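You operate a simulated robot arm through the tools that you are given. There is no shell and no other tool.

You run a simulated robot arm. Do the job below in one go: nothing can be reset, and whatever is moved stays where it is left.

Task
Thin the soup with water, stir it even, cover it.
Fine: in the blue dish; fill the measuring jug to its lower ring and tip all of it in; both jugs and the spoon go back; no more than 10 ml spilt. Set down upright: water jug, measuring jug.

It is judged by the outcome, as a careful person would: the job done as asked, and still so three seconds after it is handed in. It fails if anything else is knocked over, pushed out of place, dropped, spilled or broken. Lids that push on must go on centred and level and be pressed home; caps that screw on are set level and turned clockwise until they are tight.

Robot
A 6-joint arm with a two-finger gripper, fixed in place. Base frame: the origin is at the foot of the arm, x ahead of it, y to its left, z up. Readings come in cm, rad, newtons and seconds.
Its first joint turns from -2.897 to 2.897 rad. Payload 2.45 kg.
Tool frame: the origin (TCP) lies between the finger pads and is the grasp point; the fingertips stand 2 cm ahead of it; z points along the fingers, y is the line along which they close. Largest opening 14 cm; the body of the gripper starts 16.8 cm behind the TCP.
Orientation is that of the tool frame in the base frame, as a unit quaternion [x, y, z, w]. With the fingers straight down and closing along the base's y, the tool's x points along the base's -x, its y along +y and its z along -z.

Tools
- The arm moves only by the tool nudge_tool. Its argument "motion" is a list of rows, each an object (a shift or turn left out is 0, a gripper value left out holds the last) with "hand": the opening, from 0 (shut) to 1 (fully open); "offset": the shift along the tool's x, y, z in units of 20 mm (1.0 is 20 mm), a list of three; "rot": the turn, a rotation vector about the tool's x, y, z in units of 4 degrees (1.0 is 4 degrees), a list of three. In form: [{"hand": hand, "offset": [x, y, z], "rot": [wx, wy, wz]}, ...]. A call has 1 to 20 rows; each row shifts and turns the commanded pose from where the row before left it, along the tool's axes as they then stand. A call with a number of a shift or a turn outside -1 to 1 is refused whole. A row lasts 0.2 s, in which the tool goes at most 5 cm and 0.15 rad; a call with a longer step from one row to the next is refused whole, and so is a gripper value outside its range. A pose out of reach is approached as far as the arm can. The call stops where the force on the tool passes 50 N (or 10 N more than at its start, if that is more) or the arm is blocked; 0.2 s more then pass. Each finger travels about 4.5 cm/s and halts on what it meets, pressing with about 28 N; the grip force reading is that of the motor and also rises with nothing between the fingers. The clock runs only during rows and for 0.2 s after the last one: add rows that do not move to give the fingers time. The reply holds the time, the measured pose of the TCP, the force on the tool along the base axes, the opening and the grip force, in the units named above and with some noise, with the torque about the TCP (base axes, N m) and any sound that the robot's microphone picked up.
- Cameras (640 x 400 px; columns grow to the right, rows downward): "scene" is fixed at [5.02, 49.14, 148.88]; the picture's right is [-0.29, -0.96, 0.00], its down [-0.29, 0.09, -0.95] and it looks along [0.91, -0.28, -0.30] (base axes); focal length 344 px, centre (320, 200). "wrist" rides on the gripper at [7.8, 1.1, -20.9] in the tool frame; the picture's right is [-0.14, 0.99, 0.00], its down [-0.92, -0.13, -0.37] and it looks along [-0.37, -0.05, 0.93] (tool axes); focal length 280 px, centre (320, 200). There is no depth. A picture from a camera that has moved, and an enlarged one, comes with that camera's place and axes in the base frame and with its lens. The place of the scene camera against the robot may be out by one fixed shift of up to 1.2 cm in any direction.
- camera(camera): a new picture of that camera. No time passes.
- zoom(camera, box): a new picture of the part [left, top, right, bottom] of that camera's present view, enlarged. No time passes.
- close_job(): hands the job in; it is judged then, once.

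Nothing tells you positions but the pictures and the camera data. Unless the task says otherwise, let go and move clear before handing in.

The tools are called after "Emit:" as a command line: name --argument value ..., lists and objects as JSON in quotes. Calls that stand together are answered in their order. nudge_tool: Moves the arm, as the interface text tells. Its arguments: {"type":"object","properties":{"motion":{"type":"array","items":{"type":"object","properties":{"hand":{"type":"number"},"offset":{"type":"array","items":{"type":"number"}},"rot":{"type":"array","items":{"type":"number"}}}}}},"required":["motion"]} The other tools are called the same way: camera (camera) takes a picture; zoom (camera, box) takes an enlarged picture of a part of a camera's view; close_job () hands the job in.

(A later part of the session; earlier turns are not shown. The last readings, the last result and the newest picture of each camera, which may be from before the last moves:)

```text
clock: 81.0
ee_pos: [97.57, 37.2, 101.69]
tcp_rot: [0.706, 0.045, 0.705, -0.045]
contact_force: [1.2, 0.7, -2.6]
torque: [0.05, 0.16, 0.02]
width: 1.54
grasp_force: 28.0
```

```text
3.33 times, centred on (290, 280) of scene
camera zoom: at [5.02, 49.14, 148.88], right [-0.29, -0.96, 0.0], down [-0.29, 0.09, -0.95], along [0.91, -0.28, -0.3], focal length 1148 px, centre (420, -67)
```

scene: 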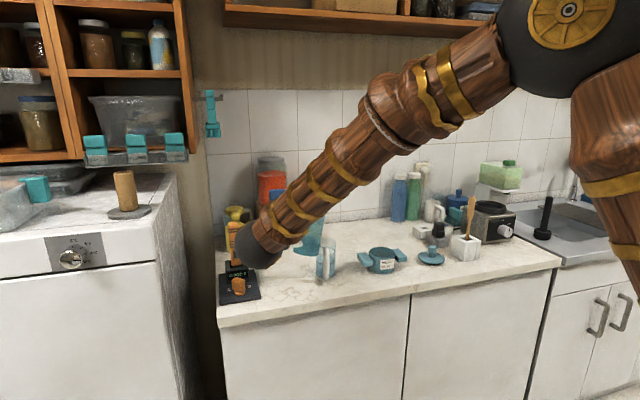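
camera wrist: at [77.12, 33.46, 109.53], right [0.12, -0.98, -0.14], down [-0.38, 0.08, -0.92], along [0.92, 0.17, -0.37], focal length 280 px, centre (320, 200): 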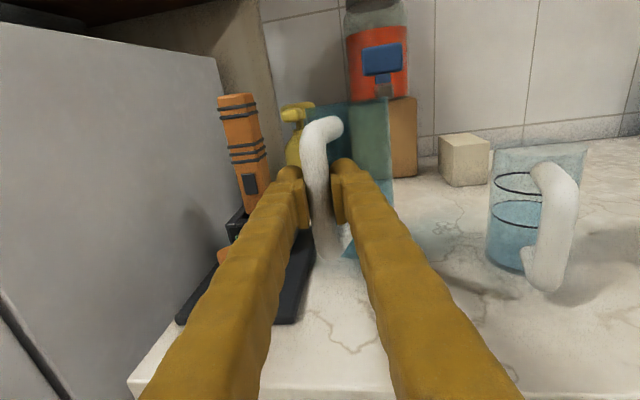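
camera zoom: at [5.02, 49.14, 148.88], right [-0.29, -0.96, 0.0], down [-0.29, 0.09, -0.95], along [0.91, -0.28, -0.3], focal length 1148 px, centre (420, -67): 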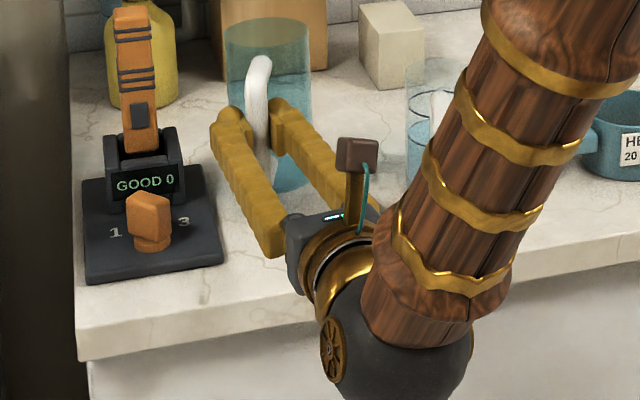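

The jug is over its original place. I'll lower it gently to the counter.

Emit:
nudge_tool --motion '[{"offset": [-0.4, 0, 0]}, {"offset": [-0.4, 0, 0]}, {"offset": [-0.3, 0, 0]}, {"offset": [-0.2, 0, 0]}, {"offset": [-0.15, 0, 0]}, {"offset": [-0.1, 0, 0]}, {}]'

Emit:
zoom --camera "scene" --box '[250, 220, 346, 290]'

```text
clock: 82.6
ee_pos: [97.57, 37.27, 98.88]
tcp_rot: [0.706, 0.044, 0.706, -0.044]
contact_force: [-5.5, 0.6, 10.7]
torque: [-0.04, -0.86, 0.04]
width: 1.52
grasp_force: 28.1
```

```text
5.71 times, centred on (298, 255) of scene
camera zoom: at [5.02, 49.14, 148.88], right [-0.29, -0.96, 0.0], down [-0.29, 0.09, -0.95], along [0.91, -0.28, -0.3], focal length 1968 px, centre (446, -114)
```

zoom: 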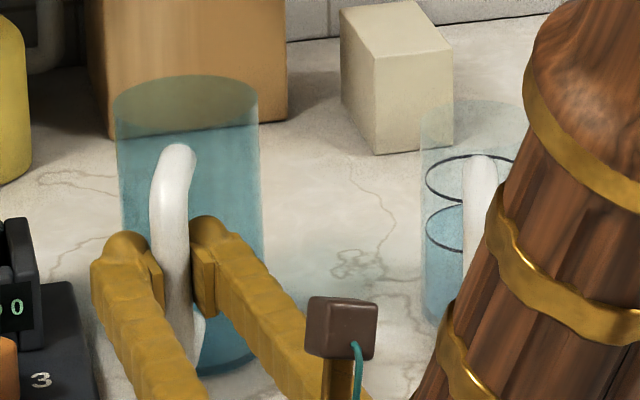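

It's down and in its original spot. I'll ease off a millimetre, then open the fingers.

Emit:
nudge_tool --motion '[{"offset": [0.06, 0, 0]}, {}, {"hand": 0.04}, {"hand": 0.15}, {"hand": 0.3}, {"hand": 0.3}, {}]'

Emit:
camera --camera "wrist"

Emit:
zoom --camera "scene" --box '[250, 220, 346, 290]'

```text
clock: 84.2
ee_pos: [97.61, 37.06, 98.86]
tcp_rot: [0.706, 0.045, 0.705, -0.045]
contact_force: [-0.2, -0.1, 0.2]
torque: [-0.01, -0.02, 0.02]
width: 4.18
grasp_force: 0.1
```

```text
taken
camera wrist: at [77.19, 33.32, 106.71], right [0.12, -0.98, -0.14], down [-0.38, 0.08, -0.92], along [0.92, 0.17, -0.37], focal length 280 px, centre (320, 200)
```

wrist: 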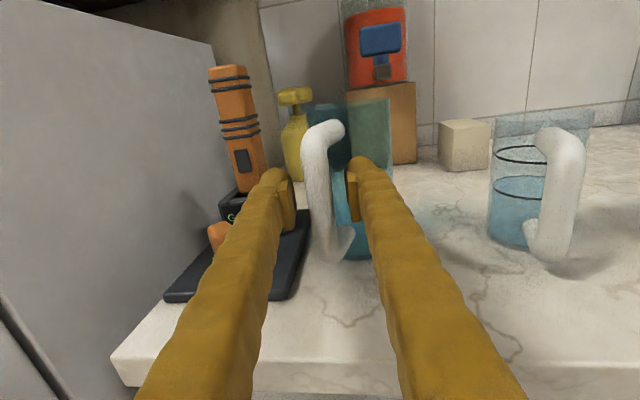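

```text
5.71 times, centred on (298, 255) of scene
camera zoom: at [5.02, 49.14, 148.88], right [-0.29, -0.96, 0.0], down [-0.29, 0.09, -0.95], along [0.91, -0.28, -0.3], focal length 1968 px, centre (446, -114)
```

zoom: 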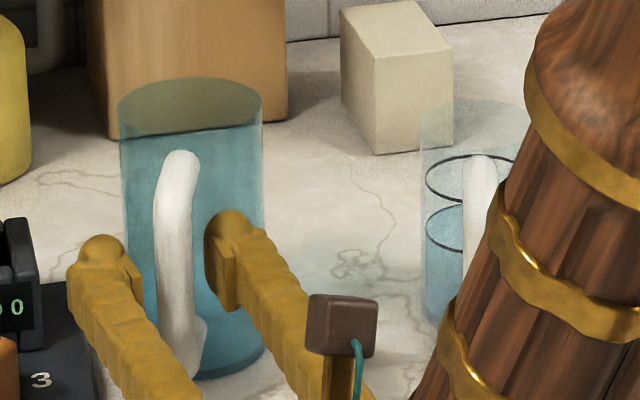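

The water jug stands upright where it was. I'll retract, turn toward the measuring jug's handle and look.

Emit:
nudge_tool --motion '[{"offset": [0, 0, -0.8]}, {"offset": [0, 0, -0.8]}, {"offset": [0, 0, -1]}, {"offset": [0, 0, -1]}, {"offset": [0, 0, -1]}, {"rot": [-0.87, 0, 0]}, {"offset": [0, 0.9, 0], "rot": [-0.87, 0, 0]}, {"offset": [0, 0.9, 0], "rot": [-0.87, 0, 0]}, {"offset": [0, 0.9, 0], "rot": [-0.87, 0, 0]}, {"offset": [0, 0.9, 0], "rot": [-0.87, 0, 0]}, {"offset": [0, 0.9, 0], "rot": [-0.87, 0, 0]}, {"offset": [0, 0.9, 0], "rot": [-0.87, 0, 0]}, {}]'

Emit:
camera --camera "wrist"

Emit:
zoom --camera "scene" --box '[220, 220, 380, 320]'

```text
clock: 87.0
ee_pos: [87.55, 25.34, 98.8]
tcp_rot: [0.7, -0.105, 0.699, 0.106]
contact_force: [0.2, -0.2, 0.8]
torque: [0.02, 0.0, -0.01]
width: 4.21
grasp_force: 0.0
```

```text
taken
camera wrist: at [67.46, 30.39, 106.68], right [-0.29, -0.95, -0.14], down [-0.32, 0.23, -0.92], along [0.9, -0.23, -0.37], focal length 280 px, centre (320, 200)
```

wrist: 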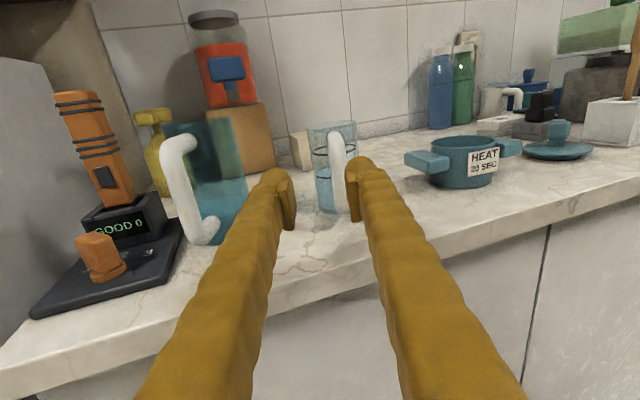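

```text
4.00 times, centred on (300, 270) of scene
camera zoom: at [5.02, 49.14, 148.88], right [-0.29, -0.96, 0.0], down [-0.29, 0.09, -0.95], along [0.91, -0.28, -0.3], focal length 1378 px, centre (400, -80)
```

zoom: 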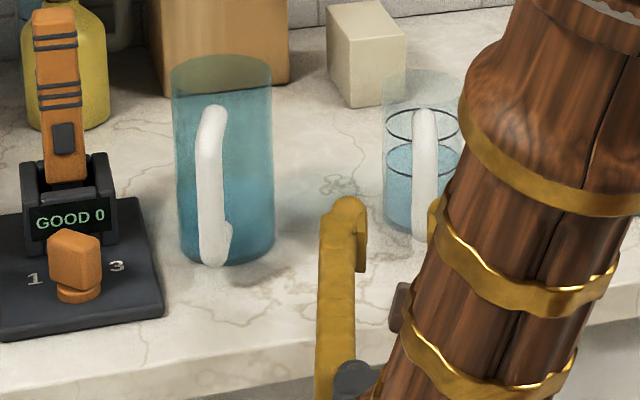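

Emit:
nudge_tool --motion '[{"offset": [-0.7, 0.47, 0]}, {"offset": [-0.75, 0.47, 0]}, {"offset": [0, 0, 1]}, {"offset": [0, 0, 1]}, {"offset": [0, 0, 1]}, {}]'

Emit:
camera --camera "wrist"

```text
clock: 88.4
ee_pos: [92.68, 21.84, 95.9]
tcp_rot: [0.699, -0.105, 0.699, 0.105]
contact_force: [0.6, 0.2, -0.1]
torque: [-0.03, -0.03, 0.0]
width: 4.16
grasp_force: 0.1
```

```text
taken
camera wrist: at [72.52, 26.78, 103.84], right [-0.29, -0.95, -0.14], down [-0.32, 0.23, -0.92], along [0.9, -0.23, -0.37], focal length 280 px, centre (320, 200)
```

wrist: 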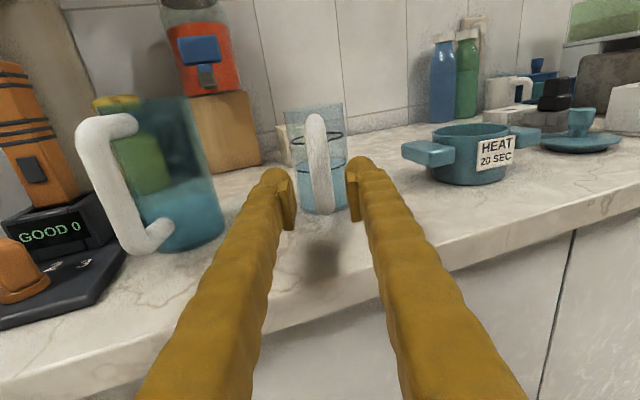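

The bar is centred between the fingers. I'll move in and close.

Emit:
nudge_tool --motion '[{"offset": [0, 0, 1]}, {"offset": [0, 0, 1]}, {"offset": [0, 0, 0.9]}, {}]'

Emit:
camera --camera "wrist"

Emit:
zoom --camera "scene" --box '[280, 220, 380, 300]'

```text
clock: 89.4
ee_pos: [98.13, 19.91, 96.0]
tcp_rot: [0.7, -0.105, 0.699, 0.105]
contact_force: [0.9, 0.1, 0.2]
torque: [-0.03, -0.03, -0.02]
width: 4.23
grasp_force: 0.1
```

```text
taken
camera wrist: at [78.04, 24.88, 103.88], right [-0.29, -0.95, -0.14], down [-0.32, 0.23, -0.92], along [0.9, -0.23, -0.37], focal length 280 px, centre (320, 200)
```

wrist: 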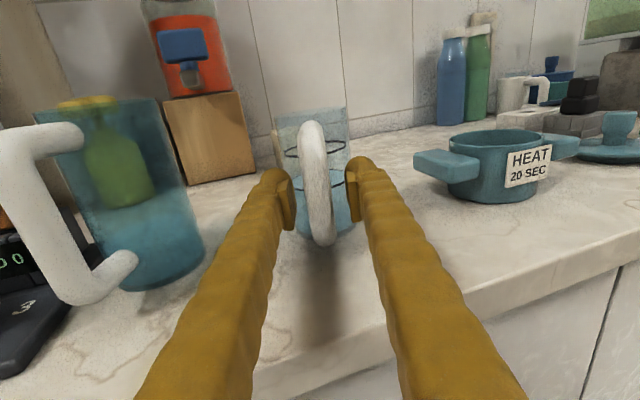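

```text
5.00 times, centred on (330, 260) of scene
camera zoom: at [5.02, 49.14, 148.88], right [-0.29, -0.96, 0.0], down [-0.29, 0.09, -0.95], along [0.91, -0.28, -0.3], focal length 1722 px, centre (270, -100)
```

zoom: 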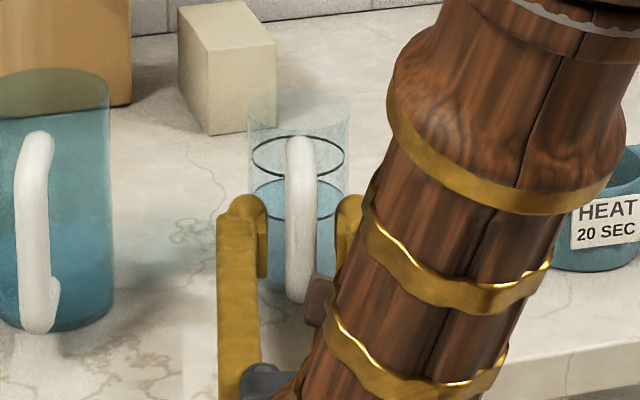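

Emit:
nudge_tool --motion '[{"hand": 0.15}, {"hand": 0.05}, {"hand": 0.0}, {}, {}, {}]'

Emit:
zoom --camera "scene" --box '[280, 220, 380, 300]'

Emit:
nudge_tool --motion '[{"offset": [0.3, 0, 0]}, {"offset": [0.5, 0, 0]}, {"offset": [0.7, 0, 0]}, {"offset": [0.7, 0, 0]}, {}]'

Emit:
camera --camera "wrist"

```text
clock: 90.8
ee_pos: [98.23, 19.82, 95.98]
tcp_rot: [0.7, -0.105, 0.699, 0.105]
contact_force: [1.4, 0.4, -1.1]
torque: [-0.01, -0.03, -0.01]
width: 1.48
grasp_force: 27.9
```

```text
5.00 times, centred on (330, 260) of scene
camera zoom: at [5.02, 49.14, 148.88], right [-0.29, -0.96, 0.0], down [-0.29, 0.09, -0.95], along [0.91, -0.28, -0.3], focal length 1722 px, centre (270, -100)
```

zoom: 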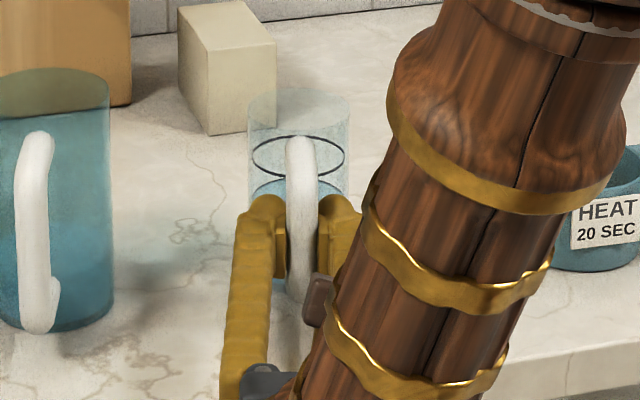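

```text
clock: 92.0
ee_pos: [98.09, 20.03, 100.26]
tcp_rot: [0.7, -0.106, 0.699, 0.106]
contact_force: [0.2, -0.5, -3.4]
torque: [0.02, 0.15, 0.0]
width: 1.45
grasp_force: 27.9
```

```text
taken
camera wrist: at [77.98, 24.96, 108.06], right [-0.29, -0.95, -0.14], down [-0.32, 0.23, -0.92], along [0.9, -0.23, -0.37], focal length 280 px, centre (320, 200)
```

wrist: 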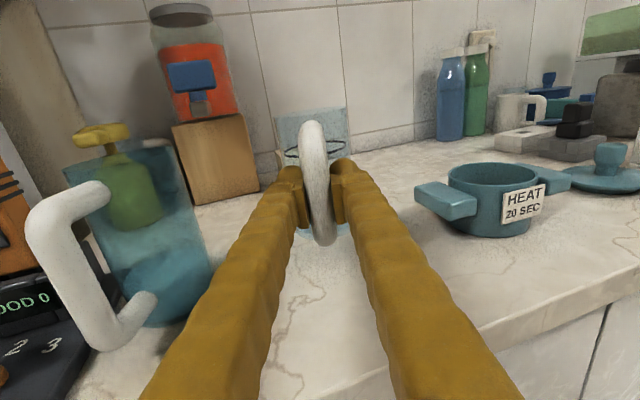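

I have the measuring jug at about 0.2 kg, with less torque than the limit seen before. I'll carry it over beside the dish.

Emit:
nudge_tool --motion '[{"offset": [0.5, 0, 0]}, {"offset": [0.7, 0, 0]}, {"offset": [0.9, 0, 0]}, {"offset": [0.7, 0, 0], "rot": [0.5, 0, 0]}, {"rot": [0.86, 0, 0]}, {"rot": [0.86, 0, 0]}, {"rot": [0.86, 0, 0]}, {"rot": [0.86, 0, 0]}, {"offset": [0, 0.5, -0.13], "rot": [0.36, 0, 0]}, {"offset": [0, 0.8, -0.13]}, {"offset": [0, 0.8, -0.13]}, {"offset": [0, 0.8, -0.13]}, {"offset": [0, 0.8, -0.13]}, {"offset": [0, 0.8, -0.13]}, {"offset": [0, 0.8, -0.13]}, {"offset": [0, 0.8, 0]}, {"offset": [0, 0.4, 0]}, {}]'

Emit:
camera --camera "wrist"

Emit:
camera --camera "scene"

```text
clock: 95.8
ee_pos: [95.71, 13.69, 106.73]
tcp_rot: [0.708, -0.008, 0.706, 0.008]
contact_force: [-0.2, -0.2, -2.4]
torque: [-0.01, 0.18, 0.01]
width: 1.5
grasp_force: 28.0
out of reach, approached as far as the arm can: row 12, 13, 14, 15, 16, 17
```

```text
taken
camera wrist: at [74.91, 13.01, 114.67], right [-0.02, -0.99, -0.14], down [-0.37, 0.14, -0.92], along [0.93, 0.03, -0.37], focal length 280 px, centre (320, 200)
```

wrist: 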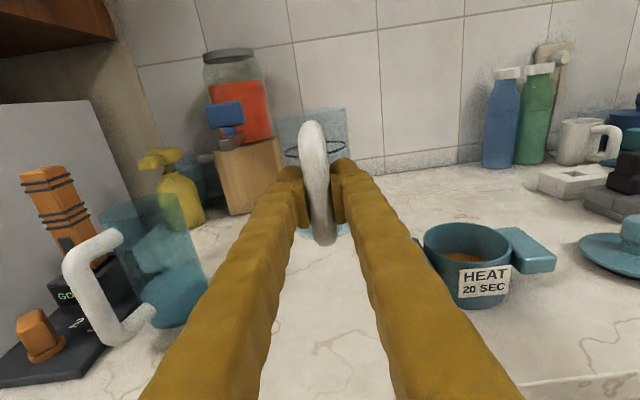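

```text
taken
```

scene: 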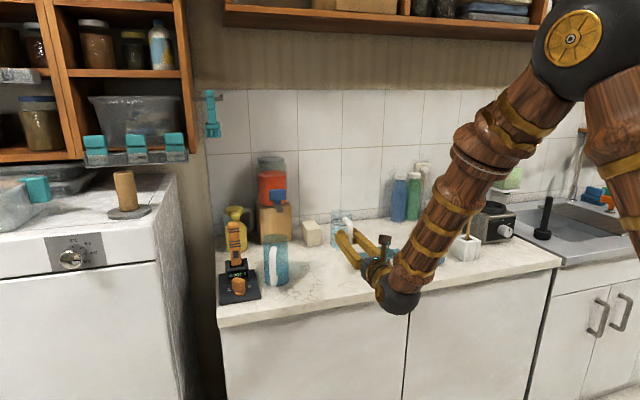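

The arm hits a wrist limit if the tool doesn't stay turned right of its bearing. I'll yaw to about -20° and continue toward the dish.

Emit:
nudge_tool --motion '[{"rot": [-0.6, 0, 0]}, {"rot": [-0.82, 0, 0]}, {"rot": [-0.82, 0, 0]}, {"rot": [-0.82, 0, 0]}, {"rot": [-0.82, 0, 0]}, {"rot": [-0.82, 0, 0]}, {"offset": [0, 0.4, 0.75]}, {"offset": [0, 0.4, 0.75]}, {"offset": [0, 0.36, 0.73]}, {}]'

Emit:
camera --camera "wrist"

Emit:
camera --camera "scene"

```text
clock: 98.0
ee_pos: [99.1, 10.04, 106.83]
tcp_rot: [0.699, -0.115, 0.697, 0.115]
contact_force: [0.3, -1.0, -2.6]
torque: [0.04, 0.15, 0.02]
width: 1.45
grasp_force: 27.8
```

```text
taken
camera wrist: at [79.05, 15.67, 114.69], right [-0.32, -0.94, -0.14], down [-0.31, 0.24, -0.92], along [0.9, -0.25, -0.37], focal length 280 px, centre (320, 200)
```

wrist: 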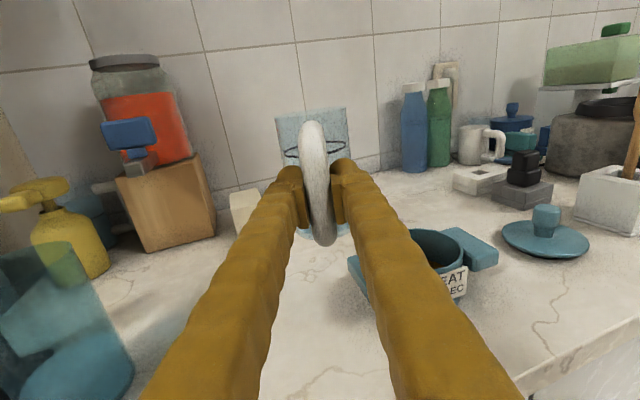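

```text
taken
```

scene: 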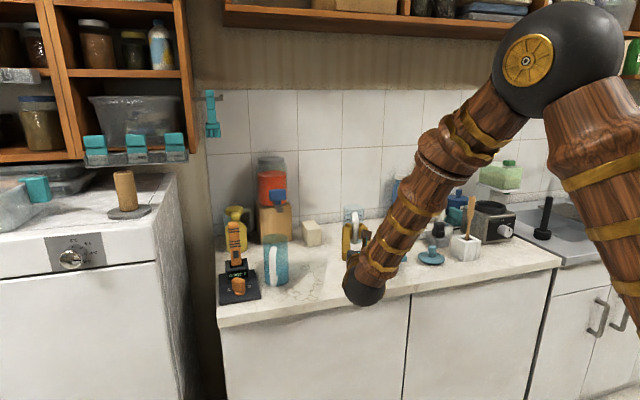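

Emit:
nudge_tool --motion '[{"rot": [0, 0, 0.5]}, {"rot": [0, 0, 0.9]}, {"rot": [0, 0, 0.9]}, {"rot": [0, 0, 0.9]}, {"rot": [0, 0, 0.9]}, {"rot": [0, 0, 0.9]}, {"rot": [0, 0, 0.9]}, {"rot": [0, 0, 0.9]}, {"rot": [0, 0, 0.9]}, {"rot": [0, 0, 0.9]}, {"rot": [0, 0, 0.9]}, {"rot": [0, 0, 0.9]}, {"rot": [0, 0, 0.9]}, {}]'

Emit:
camera --camera "wrist"

Emit:
zoom --camera "scene" --box '[320, 190, 420, 290]'

```text
clock: 101.0
ee_pos: [99.07, 9.95, 106.7]
tcp_rot: [0.6, -0.375, 0.688, -0.162]
contact_force: [0.4, -0.2, -2.7]
torque: [0.03, 0.15, -0.01]
width: 1.47
grasp_force: 27.9
```

```text
taken
camera wrist: at [77.38, 10.62, 111.54], right [-0.19, -0.57, -0.8], down [-0.11, 0.82, -0.56], along [0.97, -0.02, -0.22], focal length 280 px, centre (320, 200)
```

wrist: 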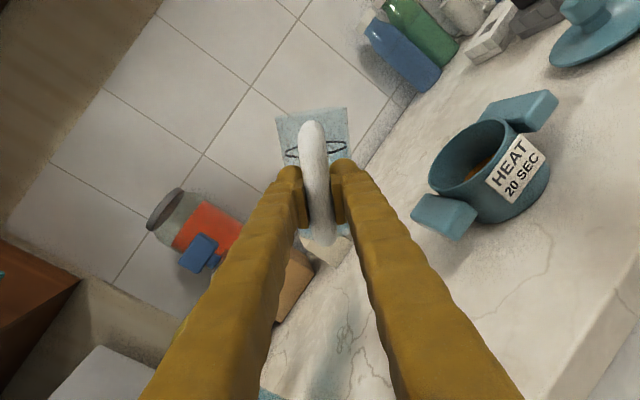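

```text
4.00 times, centred on (370, 240) of scene
camera zoom: at [5.02, 49.14, 148.88], right [-0.29, -0.96, 0.0], down [-0.29, 0.09, -0.95], along [0.91, -0.28, -0.3], focal length 1378 px, centre (120, 40)
```

zoom: 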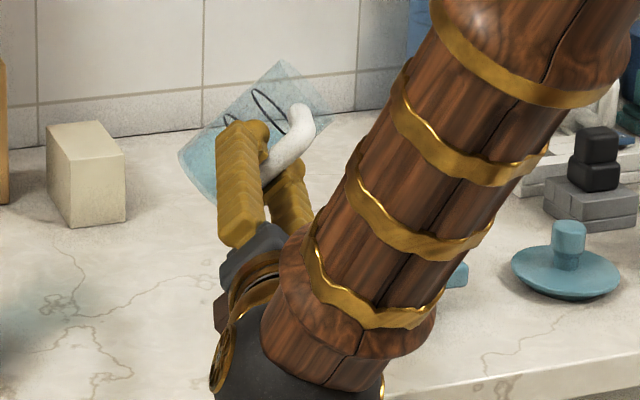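

No droop this time. The dish rim is centred near (103, -2.3). I'll roll a bit more and bring the lip over the dish.

Emit:
nudge_tool --motion '[{"rot": [0, 0, 0.75]}, {"rot": [0, 0, 0.75]}, {"rot": [0, 0, 0.75]}, {"rot": [0, 0, 0.75]}, {"offset": [-0.008, 0.5, 0.06]}, {"offset": [-0.008, 0.57, 0.06]}, {"offset": [-0.008, 0.57, 0.06]}, {"offset": [-0.008, 0.57, 0.06]}, {"offset": [-0.008, 0.57, 0.06]}, {}]'

Emit:
camera --camera "wrist"

Emit:
zoom --camera "scene" --box '[320, 210, 420, 290]'

```text
clock: 103.2
ee_pos: [98.72, 7.16, 102.06]
tcp_rot: [0.557, -0.436, 0.667, -0.234]
contact_force: [-0.8, 0.6, -2.7]
torque: [0.03, 0.15, -0.01]
width: 1.48
grasp_force: 27.5
```

```text
taken
camera wrist: at [76.7, 6.99, 105.44], right [-0.14, -0.4, -0.91], down [-0.08, 0.92, -0.39], along [0.99, 0.02, -0.16], focal length 280 px, centre (320, 200)
```

wrist: 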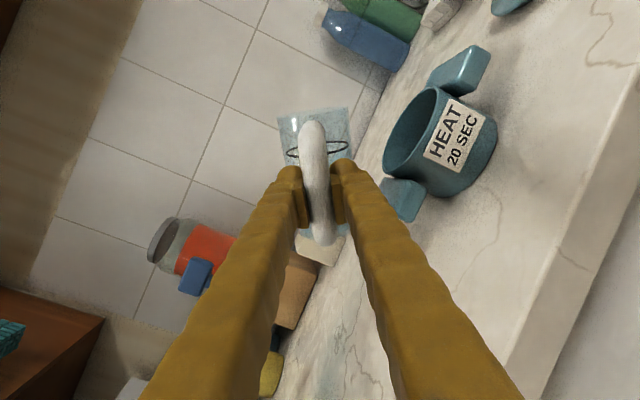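

```text
5.00 times, centred on (370, 250) of scene
camera zoom: at [5.02, 49.14, 148.88], right [-0.29, -0.96, 0.0], down [-0.29, 0.09, -0.95], along [0.91, -0.28, -0.3], focal length 1722 px, centre (70, -50)
```

zoom: 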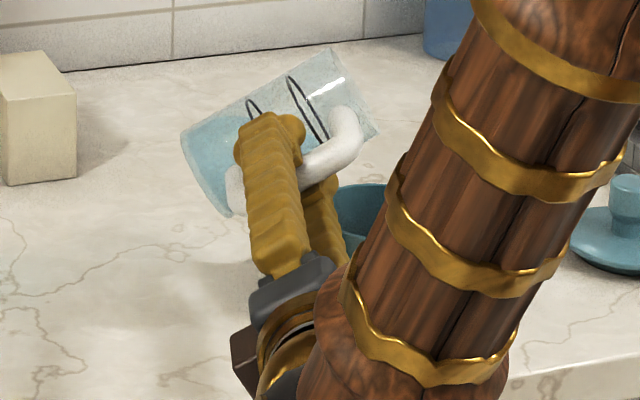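

The lip is above the dish mouth. I'll tilt slowly and watch for the stream.

Emit:
nudge_tool --motion '[{"rot": [0, 0, 0.5]}, {"rot": [0, 0, 0.5]}, {"rot": [0, 0, 0.5]}, {}]'

Emit:
zoom --camera "scene" --box '[320, 210, 420, 290]'

Emit:
zoom --camera "wrist" --box '[250, 60, 510, 240]'

```text
clock: 104.2
ee_pos: [98.67, 7.2, 102.1]
tcp_rot: [0.535, -0.464, 0.654, -0.267]
contact_force: [-0.2, -0.1, -3.0]
torque: [-0.02, 0.15, -0.03]
width: 1.46
grasp_force: 28.2
```

```text
5.00 times, centred on (370, 250) of scene
camera zoom: at [5.02, 49.14, 148.88], right [-0.29, -0.96, 0.0], down [-0.29, 0.09, -0.95], along [0.91, -0.28, -0.3], focal length 1722 px, centre (70, -50)
```

zoom: 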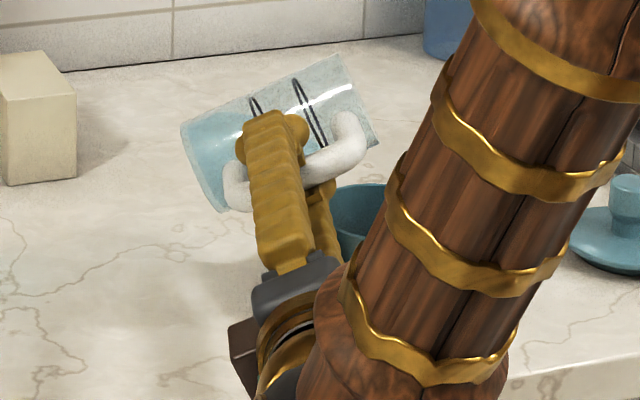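

```text
2.22 times, centred on (380, 150) of wrist
camera zoom: at [76.64, 6.7, 104.69], right [-0.11, -0.31, -0.95], down [-0.07, 0.95, -0.3], along [0.99, 0.03, -0.12], focal length 623 px, centre (187, 311)
```

zoom: 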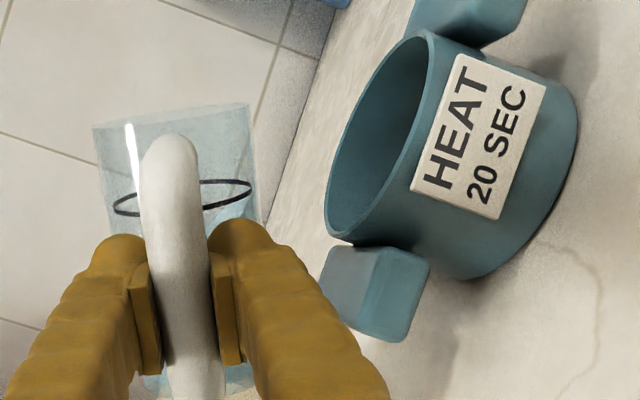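

Emit:
nudge_tool --motion '[{"offset": [-0.168, 0.335, 0]}, {"offset": [-0.168, 0.335, 0]}, {"rot": [0, 0, 0.5]}, {"rot": [0, 0, 0.5]}, {}]'

Emit:
zoom --camera "wrist" --box '[250, 60, 510, 240]'

Emit:
zoom --camera "scene" --box '[320, 210, 420, 290]'

```text
clock: 105.4
ee_pos: [98.69, 7.21, 100.63]
tcp_rot: [0.518, -0.482, 0.644, -0.29]
contact_force: [0.2, -0.6, -1.5]
torque: [0.01, 0.12, 0.0]
width: 1.46
grasp_force: 27.5
```

```text
2.22 times, centred on (380, 150) of wrist
camera zoom: at [76.53, 6.46, 102.65], right [-0.08, -0.24, -0.97], down [-0.06, 0.97, -0.24], along [0.99, 0.04, -0.1], focal length 623 px, centre (187, 311)
```

zoom: 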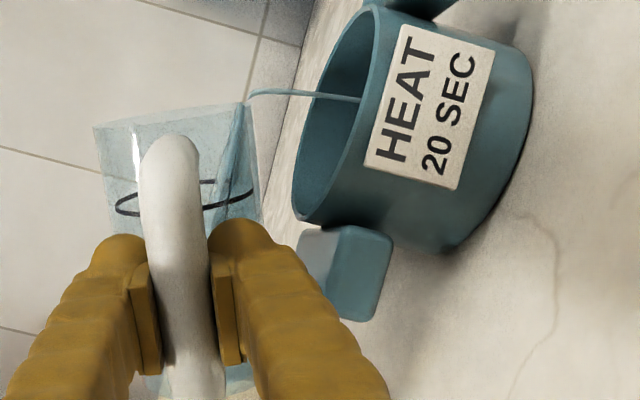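

```text
5.00 times, centred on (370, 250) of scene
camera zoom: at [5.02, 49.14, 148.88], right [-0.29, -0.96, 0.0], down [-0.29, 0.09, -0.95], along [0.91, -0.28, -0.3], focal length 1722 px, centre (70, -50)
```

zoom: 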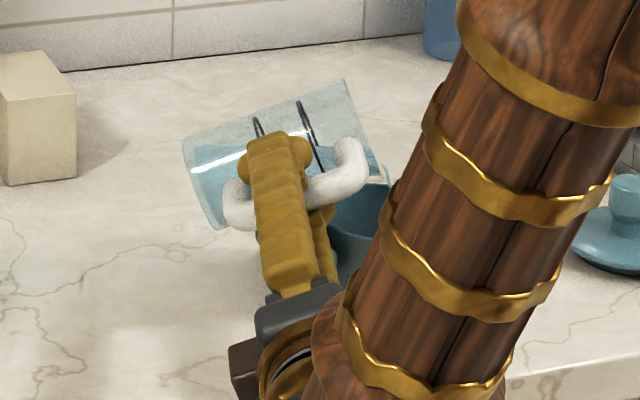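

A thin stream is landing in the middle of the dish. I'll continue tilting steadily.

Emit:
nudge_tool --motion '[{"rot": [0, 0, 0.3]}, {}, {"rot": [0, 0, 0.3]}, {}, {"rot": [0, 0, 0.3]}, {}, {"rot": [0, 0, 0.3]}, {}]'

Emit:
zoom --camera "wrist" --box '[250, 60, 510, 240]'

```text
clock: 107.2
ee_pos: [98.59, 7.15, 100.54]
tcp_rot: [0.498, -0.503, 0.631, -0.317]
contact_force: [0.3, -0.4, -2.8]
torque: [-0.01, 0.1, 0.0]
width: 1.46
grasp_force: 28.3
```

```text
2.22 times, centred on (380, 150) of wrist
camera zoom: at [76.5, 6.36, 101.99], right [-0.06, -0.17, -0.98], down [-0.05, 0.99, -0.16], along [1.0, 0.04, -0.07], focal length 623 px, centre (187, 311)
```

zoom: 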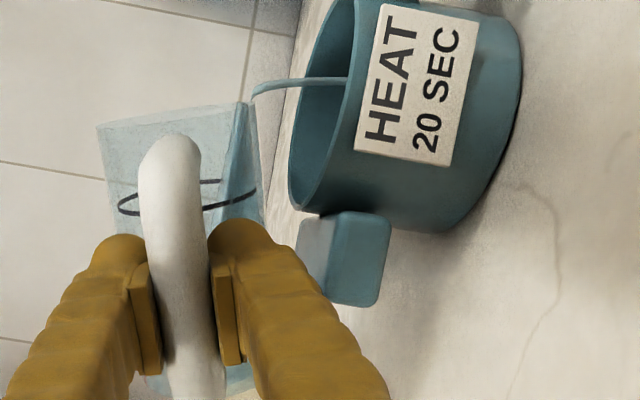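

Emit:
nudge_tool --motion '[{"rot": [0, 0, 0.35]}, {}, {"rot": [0, 0, 0.35]}, {}, {"rot": [0, 0, 0.35]}, {}, {"rot": [0, 0, 0.35]}, {}, {}, {}]'

Emit:
zoom --camera "wrist" --box '[250, 40, 510, 220]'

Emit:
zoom --camera "scene" --box '[320, 210, 420, 290]'

```text
clock: 109.4
ee_pos: [98.54, 7.1, 100.62]
tcp_rot: [0.472, -0.527, 0.615, -0.347]
contact_force: [-0.1, 0.1, -2.5]
torque: [-0.03, 0.1, -0.02]
width: 1.46
grasp_force: 28.2
```

```text
2.22 times, centred on (380, 130) of wrist
camera zoom: at [76.43, 6.32, 101.28], right [-0.03, -0.07, -1.0], down [-0.05, 1.0, -0.07], along [1.0, 0.05, -0.03], focal length 623 px, centre (187, 356)
```

zoom: 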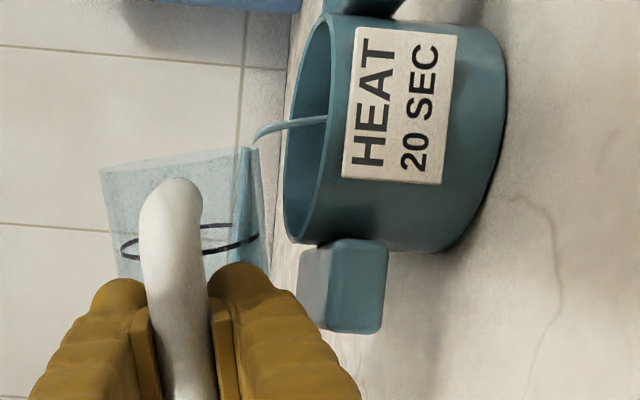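

```text
5.00 times, centred on (370, 250) of scene
camera zoom: at [5.02, 49.14, 148.88], right [-0.29, -0.96, 0.0], down [-0.29, 0.09, -0.95], along [0.91, -0.28, -0.3], focal length 1722 px, centre (70, -50)
```

zoom: 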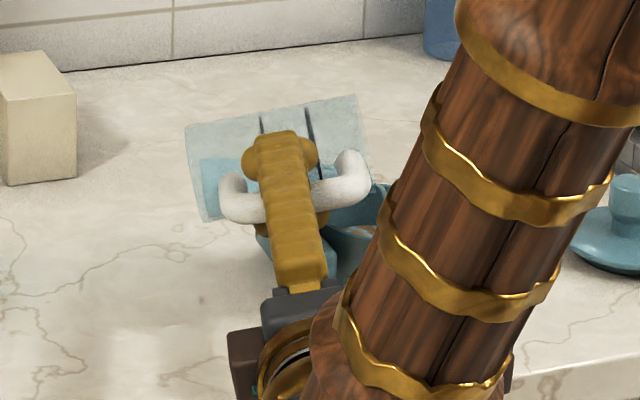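

Emit:
nudge_tool --motion '[{"offset": [0.01, -0.07, 0], "rot": [0, 0, 0.35]}, {}, {"offset": [0.01, -0.07, 0], "rot": [0, 0, 0.35]}, {}, {"offset": [0.01, -0.07, 0], "rot": [0, 0, 0.35]}, {}, {"offset": [0.01, -0.07, 0], "rot": [0, 0, 0.35]}, {}, {}, {}]'

Emit:
zoom --camera "wrist" --box '[250, 40, 510, 220]'

```text
clock: 111.6
ee_pos: [98.66, 7.1, 101.01]
tcp_rot: [0.446, -0.55, 0.597, -0.376]
contact_force: [0.3, -0.8, -1.2]
torque: [0.02, 0.09, 0.01]
width: 1.48
grasp_force: 28.2
```

```text
2.22 times, centred on (380, 130) of wrist
camera zoom: at [76.5, 6.26, 101.01], right [0.01, 0.02, -1.0], down [-0.05, 1.0, 0.02], along [1.0, 0.05, 0.01], focal length 623 px, centre (187, 356)
```

zoom: 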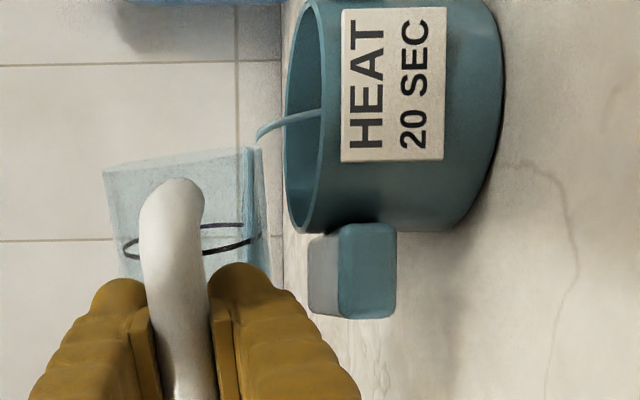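

Emit:
nudge_tool --motion '[{"offset": [0.01, -0.08, 0], "rot": [0, 0, 0.4]}, {}, {"offset": [0.01, -0.08, 0], "rot": [0, 0, 0.4]}, {}, {"offset": [0, -0.08, 0], "rot": [0, 0, 0.4]}, {}, {"offset": [0, -0.08, 0], "rot": [0, 0, 0.4]}, {}, {}, {}, {}]'

Emit:
zoom --camera "wrist" --box '[250, 40, 510, 220]'

Emit:
zoom --camera "scene" --box '[320, 210, 420, 290]'

```text
clock: 114.0
ee_pos: [98.62, 7.04, 101.82]
tcp_rot: [0.414, -0.574, 0.576, -0.409]
contact_force: [-0.1, 0.6, -1.6]
torque: [0.0, 0.04, 0.05]
width: 1.44
grasp_force: 27.7
```

```text
2.22 times, centred on (380, 130) of wrist
camera zoom: at [76.52, 6.3, 100.83], right [0.04, 0.12, -0.99], down [-0.05, 0.99, 0.12], along [1.0, 0.05, 0.05], focal length 623 px, centre (187, 356)
```

zoom: 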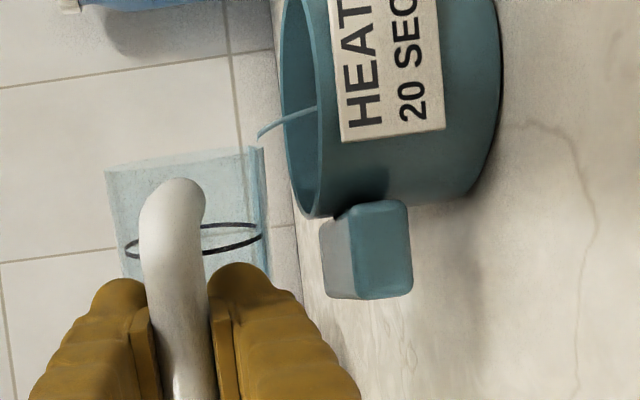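

```text
5.00 times, centred on (370, 250) of scene
camera zoom: at [5.02, 49.14, 148.88], right [-0.29, -0.96, 0.0], down [-0.29, 0.09, -0.95], along [0.91, -0.28, -0.3], focal length 1722 px, centre (70, -50)
```

zoom: 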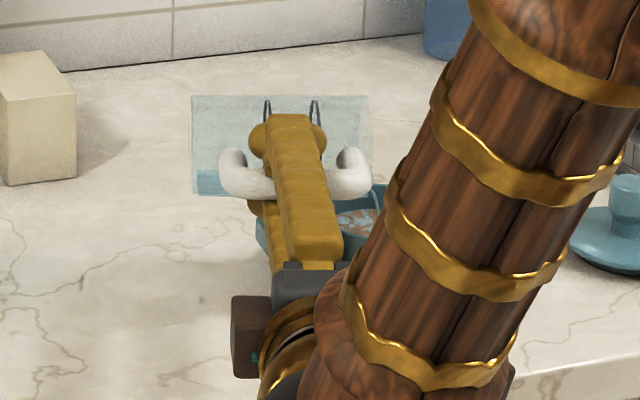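

Only a shallow layer remains. I'll tip it well past horizontal to drain it all.

Emit:
nudge_tool --motion '[{"offset": [0.05, -0.1, 0], "rot": [0, 0, 0.5]}, {}, {"offset": [0.05, -0.1, 0], "rot": [0, 0, 0.5]}, {}, {"offset": [0.05, -0.1, 0], "rot": [0, 0, 0.5]}, {}, {"offset": [0.05, -0.1, 0], "rot": [0, 0, 0.5]}, {}, {}, {}, {}]'

Emit:
zoom --camera "wrist" --box '[250, 40, 510, 220]'

Emit:
zoom --camera "scene" --box '[320, 210, 420, 290]'

```text
clock: 116.4
ee_pos: [98.61, 6.77, 102.55]
tcp_rot: [-0.373, 0.602, -0.546, 0.448]
contact_force: [-0.8, 0.0, -1.3]
torque: [0.0, 0.05, -0.03]
width: 1.47
grasp_force: 28.4
```

```text
2.22 times, centred on (380, 130) of wrist
camera zoom: at [76.45, 6.14, 100.54], right [0.08, 0.25, -0.96], down [-0.06, 0.97, 0.25], along [0.99, 0.04, 0.1], focal length 623 px, centre (187, 356)
```

zoom: 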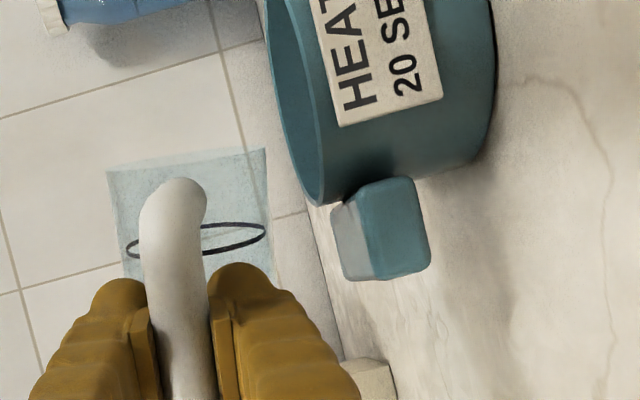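

```text
5.00 times, centred on (370, 250) of scene
camera zoom: at [5.02, 49.14, 148.88], right [-0.29, -0.96, 0.0], down [-0.29, 0.09, -0.95], along [0.91, -0.28, -0.3], focal length 1722 px, centre (70, -50)
```

zoom: 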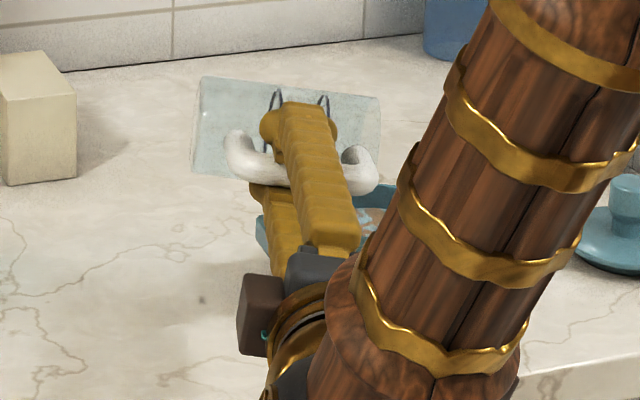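

It looks empty. I'll tilt further to drain any last drops and pause.

Emit:
nudge_tool --motion '[{"offset": [0.08, -0.1, 0], "rot": [0, 0, 0.7]}, {"offset": [0.08, -0.1, 0], "rot": [0, 0, 0.7]}, {"offset": [0.08, -0.1, 0], "rot": [0, 0, 0.7]}, {"offset": [0.08, -0.1, 0], "rot": [0, 0, 0.7]}, {"offset": [0.08, -0.1, 0], "rot": [0, 0, 0.7]}, {"offset": [0.08, -0.1, 0], "rot": [0, 0, 0.5]}, {}, {}, {}, {}, {}, {}]'

Emit:
zoom --camera "wrist" --box '[250, 40, 510, 220]'

Emit:
zoom --camera "scene" --box '[340, 220, 400, 270]'

```text
clock: 119.0
ee_pos: [98.19, 5.61, 103.47]
tcp_rot: [-0.286, 0.647, -0.478, 0.52]
contact_force: [-0.2, 0.5, -1.0]
torque: [0.04, 0.02, -0.01]
width: 1.45
grasp_force: 27.7
```

```text
2.22 times, centred on (380, 130) of wrist
camera zoom: at [76.34, 5.83, 99.41], right [0.17, 0.49, -0.85], down [-0.09, 0.87, 0.49], along [0.98, 0.0, 0.19], focal length 623 px, centre (187, 356)
```

zoom: 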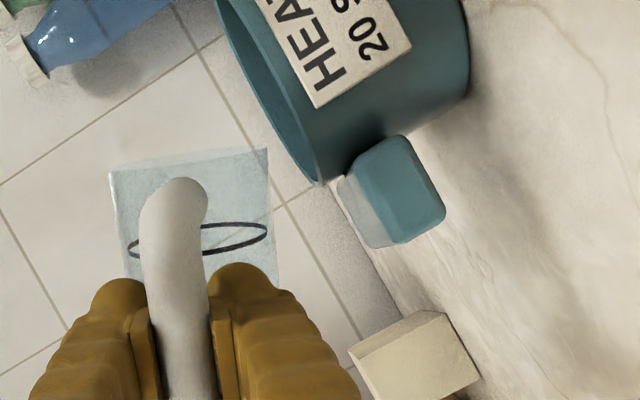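

```text
8.00 times, centred on (370, 245) of scene
camera zoom: at [5.02, 49.14, 148.88], right [-0.29, -0.96, 0.0], down [-0.29, 0.09, -0.95], along [0.91, -0.28, -0.3], focal length 2756 px, centre (-80, -160)
```

zoom: 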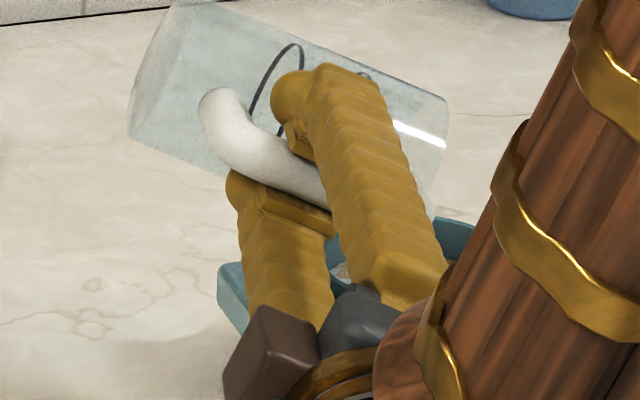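

The measuring jug is empty. I'll raise it and roll it back upright.

Emit:
nudge_tool --motion '[{"offset": [-0.34, -0.8, 0]}, {"offset": [-0.34, -0.8, 0]}, {"rot": [0, 0, -0.943]}, {"rot": [0, 0, -0.943]}, {"rot": [0, 0, -0.943]}, {"rot": [0, 0, -0.943]}, {"rot": [0, 0, -0.943]}, {"rot": [0, 0, -0.943]}, {"rot": [0, 0, -0.943]}, {"rot": [0, 0, -0.943]}, {"rot": [0, 0, -0.943]}, {"rot": [0, 0, -0.943]}, {"rot": [0, 0, -0.943]}, {"rot": [0, 0, -0.943]}, {"rot": [0, 0, -0.943]}, {"rot": [0, 0, -0.943]}, {"rot": [0, 0, -0.943]}, {"rot": [0, 0, -0.943]}, {"rot": [0, 0, -0.943]}, {"rot": [0, 0, -0.943]}]'

Emit:
nudge_tool --motion '[{"rot": [0, 0, -0.943]}, {"rot": [0, 0, -0.943]}, {"rot": [0, 0, -0.943]}, {"rot": [0, 0, -0.943]}, {"rot": [0, 0, -0.943]}, {"rot": [0, 0, -0.943]}, {"rot": [0, 0, -0.943]}, {"rot": [0, 0, -0.943]}, {"rot": [0, 0, -0.943]}, {"rot": [0, 0, -0.943]}, {"rot": [0, 0, -0.943]}, {"rot": [0, 0, -0.943]}, {}]'

Emit:
camera --camera "wrist"

Emit:
camera --camera "scene"

```text
clock: 123.2
ee_pos: [98.05, 5.36, 106.86]
tcp_rot: [0.599, -0.378, 0.687, -0.164]
contact_force: [0.4, -0.1, -0.8]
torque: [0.04, 0.02, 0.0]
width: 1.46
grasp_force: 28.4
```

```text
clock: 126.0
ee_pos: [98.14, 5.53, 106.9]
tcp_rot: [0.698, -0.117, 0.698, 0.112]
contact_force: [0.3, -0.6, -1.1]
torque: [0.03, 0.01, 0.02]
width: 1.44
grasp_force: 27.5
```

```text
taken
camera wrist: at [78.15, 11.09, 114.75], right [-0.32, -0.94, -0.15], down [-0.31, 0.25, -0.92], along [0.9, -0.25, -0.37], focal length 280 px, centre (320, 200)
```

wrist: 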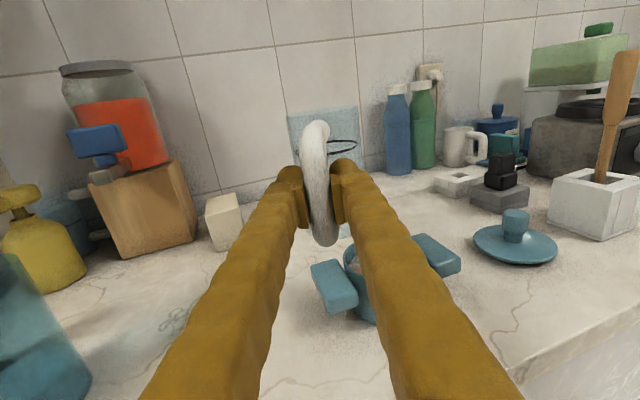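

```text
taken
```

scene: 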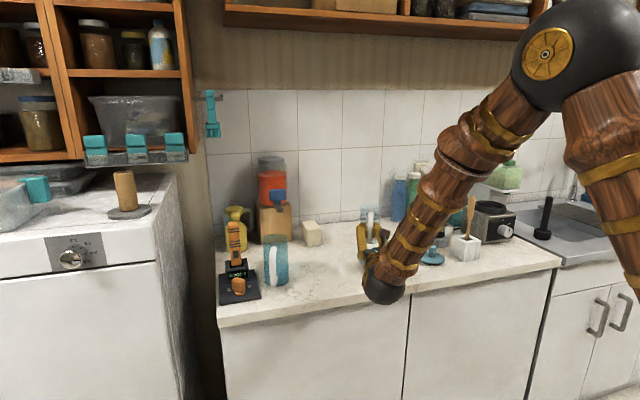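

It's upright again. I'll carry it back above its original place.

Emit:
nudge_tool --motion '[{"offset": [0, -0.6, -0.22]}, {"offset": [0, -0.85, -0.32]}, {"offset": [0, -0.85, -0.32]}, {"offset": [0, -0.85, -0.32]}, {"offset": [0, -0.85, -0.32]}, {"offset": [0, -0.85, -0.32]}, {"offset": [0, -0.85, -0.32]}, {"offset": [0, -0.85, -0.32]}, {"offset": [0, -0.28, -0.11]}, {"rot": [0.84, 0, 0]}, {"rot": [0.84, 0, 0]}, {"rot": [0.84, 0, 0]}, {"rot": [0.84, 0, 0]}, {"rot": [0.8, 0, 0]}, {}]'

Emit:
zoom --camera "wrist" --box '[220, 80, 420, 280]'

Emit:
zoom --camera "scene" --box '[250, 220, 346, 290]'

```text
clock: 129.2
ee_pos: [97.58, 20.09, 107.17]
tcp_rot: [0.706, -0.016, 0.708, 0.011]
contact_force: [0.0, 1.2, -1.7]
torque: [0.02, 0.04, 0.03]
width: 1.43
grasp_force: 28.8
```

```text
2.00 times, centred on (320, 180) of wrist
camera zoom: at [76.8, 19.62, 114.91], right [-0.04, -0.99, -0.15], down [-0.36, 0.15, -0.92], along [0.93, 0.02, -0.36], focal length 561 px, centre (320, 240)
```

zoom: 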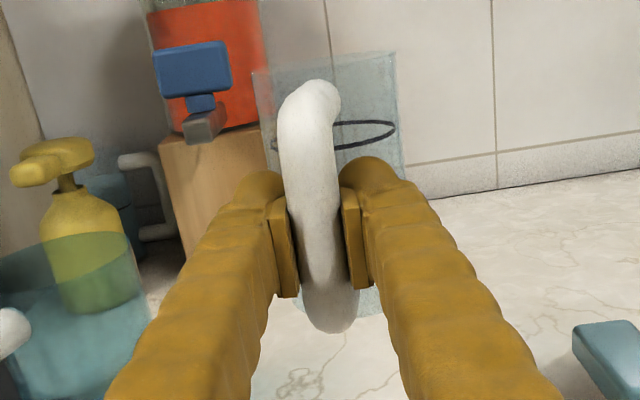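

```text
5.71 times, centred on (298, 255) of scene
camera zoom: at [5.02, 49.14, 148.88], right [-0.29, -0.96, 0.0], down [-0.29, 0.09, -0.95], along [0.91, -0.28, -0.3], focal length 1968 px, centre (446, -114)
```

zoom: 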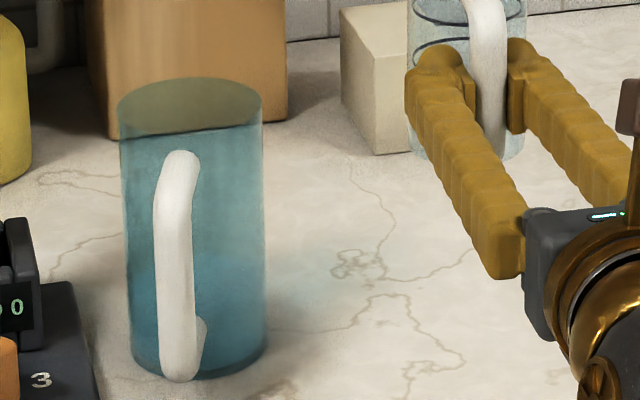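

Emit:
nudge_tool --motion '[{"offset": [-0.9, 0, 0]}, {"offset": [-0.9, 0, 0]}, {"offset": [-0.9, 0, 0]}, {"offset": [-0.9, 0, 0]}, {"offset": [-0.9, 0, 0]}, {"offset": [-0.5, 0, 0]}, {}]'

Emit:
zoom --camera "scene" --box '[250, 220, 346, 290]'

```text
clock: 130.8
ee_pos: [97.79, 20.14, 97.02]
tcp_rot: [0.706, -0.016, 0.708, 0.01]
contact_force: [0.4, -0.7, -1.0]
torque: [-0.02, 0.02, -0.02]
width: 1.43
grasp_force: 28.1
```

```text
5.71 times, centred on (298, 255) of scene
camera zoom: at [5.02, 49.14, 148.88], right [-0.29, -0.96, 0.0], down [-0.29, 0.09, -0.95], along [0.91, -0.28, -0.3], focal length 1968 px, centre (446, -114)
```

zoom: 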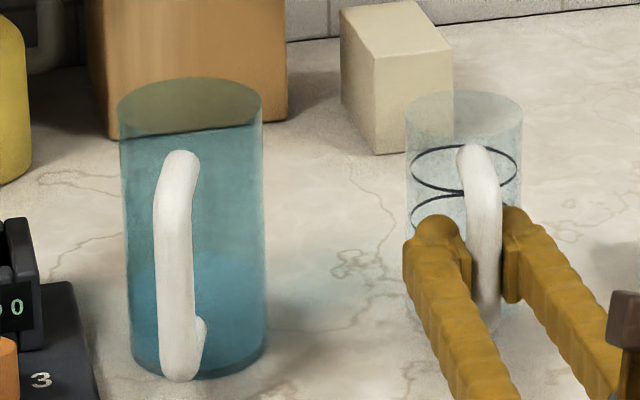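

The position matches the original. I'll lower the last centimetre and release.

Emit:
nudge_tool --motion '[{"offset": [-0.2, 0, 0]}, {"offset": [-0.15, 0, 0]}, {"offset": [-0.1, 0, 0]}, {"offset": [-0.05, 0, 0]}, {}]'

```text
clock: 132.0
ee_pos: [97.52, 20.07, 96.1]
tcp_rot: [0.706, -0.016, 0.708, 0.01]
contact_force: [-1.3, 0.4, 1.4]
torque: [-0.09, -0.13, -0.01]
width: 1.46
grasp_force: 27.8
```

Emit:
nudge_tool --motion '[{"offset": [-0.03, 0, 0]}, {}, {"hand": 0.04}, {"hand": 0.15}, {"hand": 0.3}, {}, {}]'

Emit:
zoom --camera "scene" --box '[250, 220, 346, 290]'

Emit:
camera --camera "wrist"

```text
clock: 133.6
ee_pos: [97.58, 20.1, 96.11]
tcp_rot: [0.706, -0.016, 0.708, 0.01]
contact_force: [0.5, 0.3, 0.9]
torque: [0.0, -0.01, 0.01]
width: 4.18
grasp_force: 0.0
```

```text
5.71 times, centred on (298, 255) of scene
camera zoom: at [5.02, 49.14, 148.88], right [-0.29, -0.96, 0.0], down [-0.29, 0.09, -0.95], along [0.91, -0.28, -0.3], focal length 1968 px, centre (446, -114)
```

zoom: 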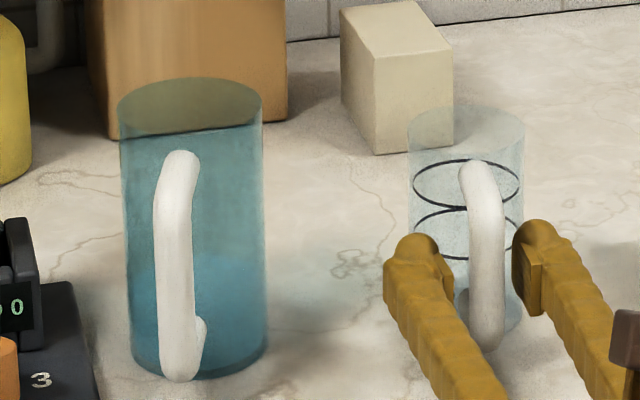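

```text
taken
camera wrist: at [76.84, 19.62, 103.9], right [-0.04, -0.99, -0.15], down [-0.36, 0.15, -0.92], along [0.93, 0.02, -0.36], focal length 280 px, centre (320, 200)
```

wrist: 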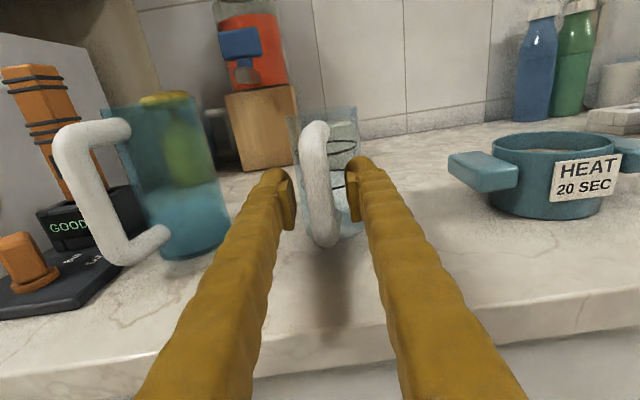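

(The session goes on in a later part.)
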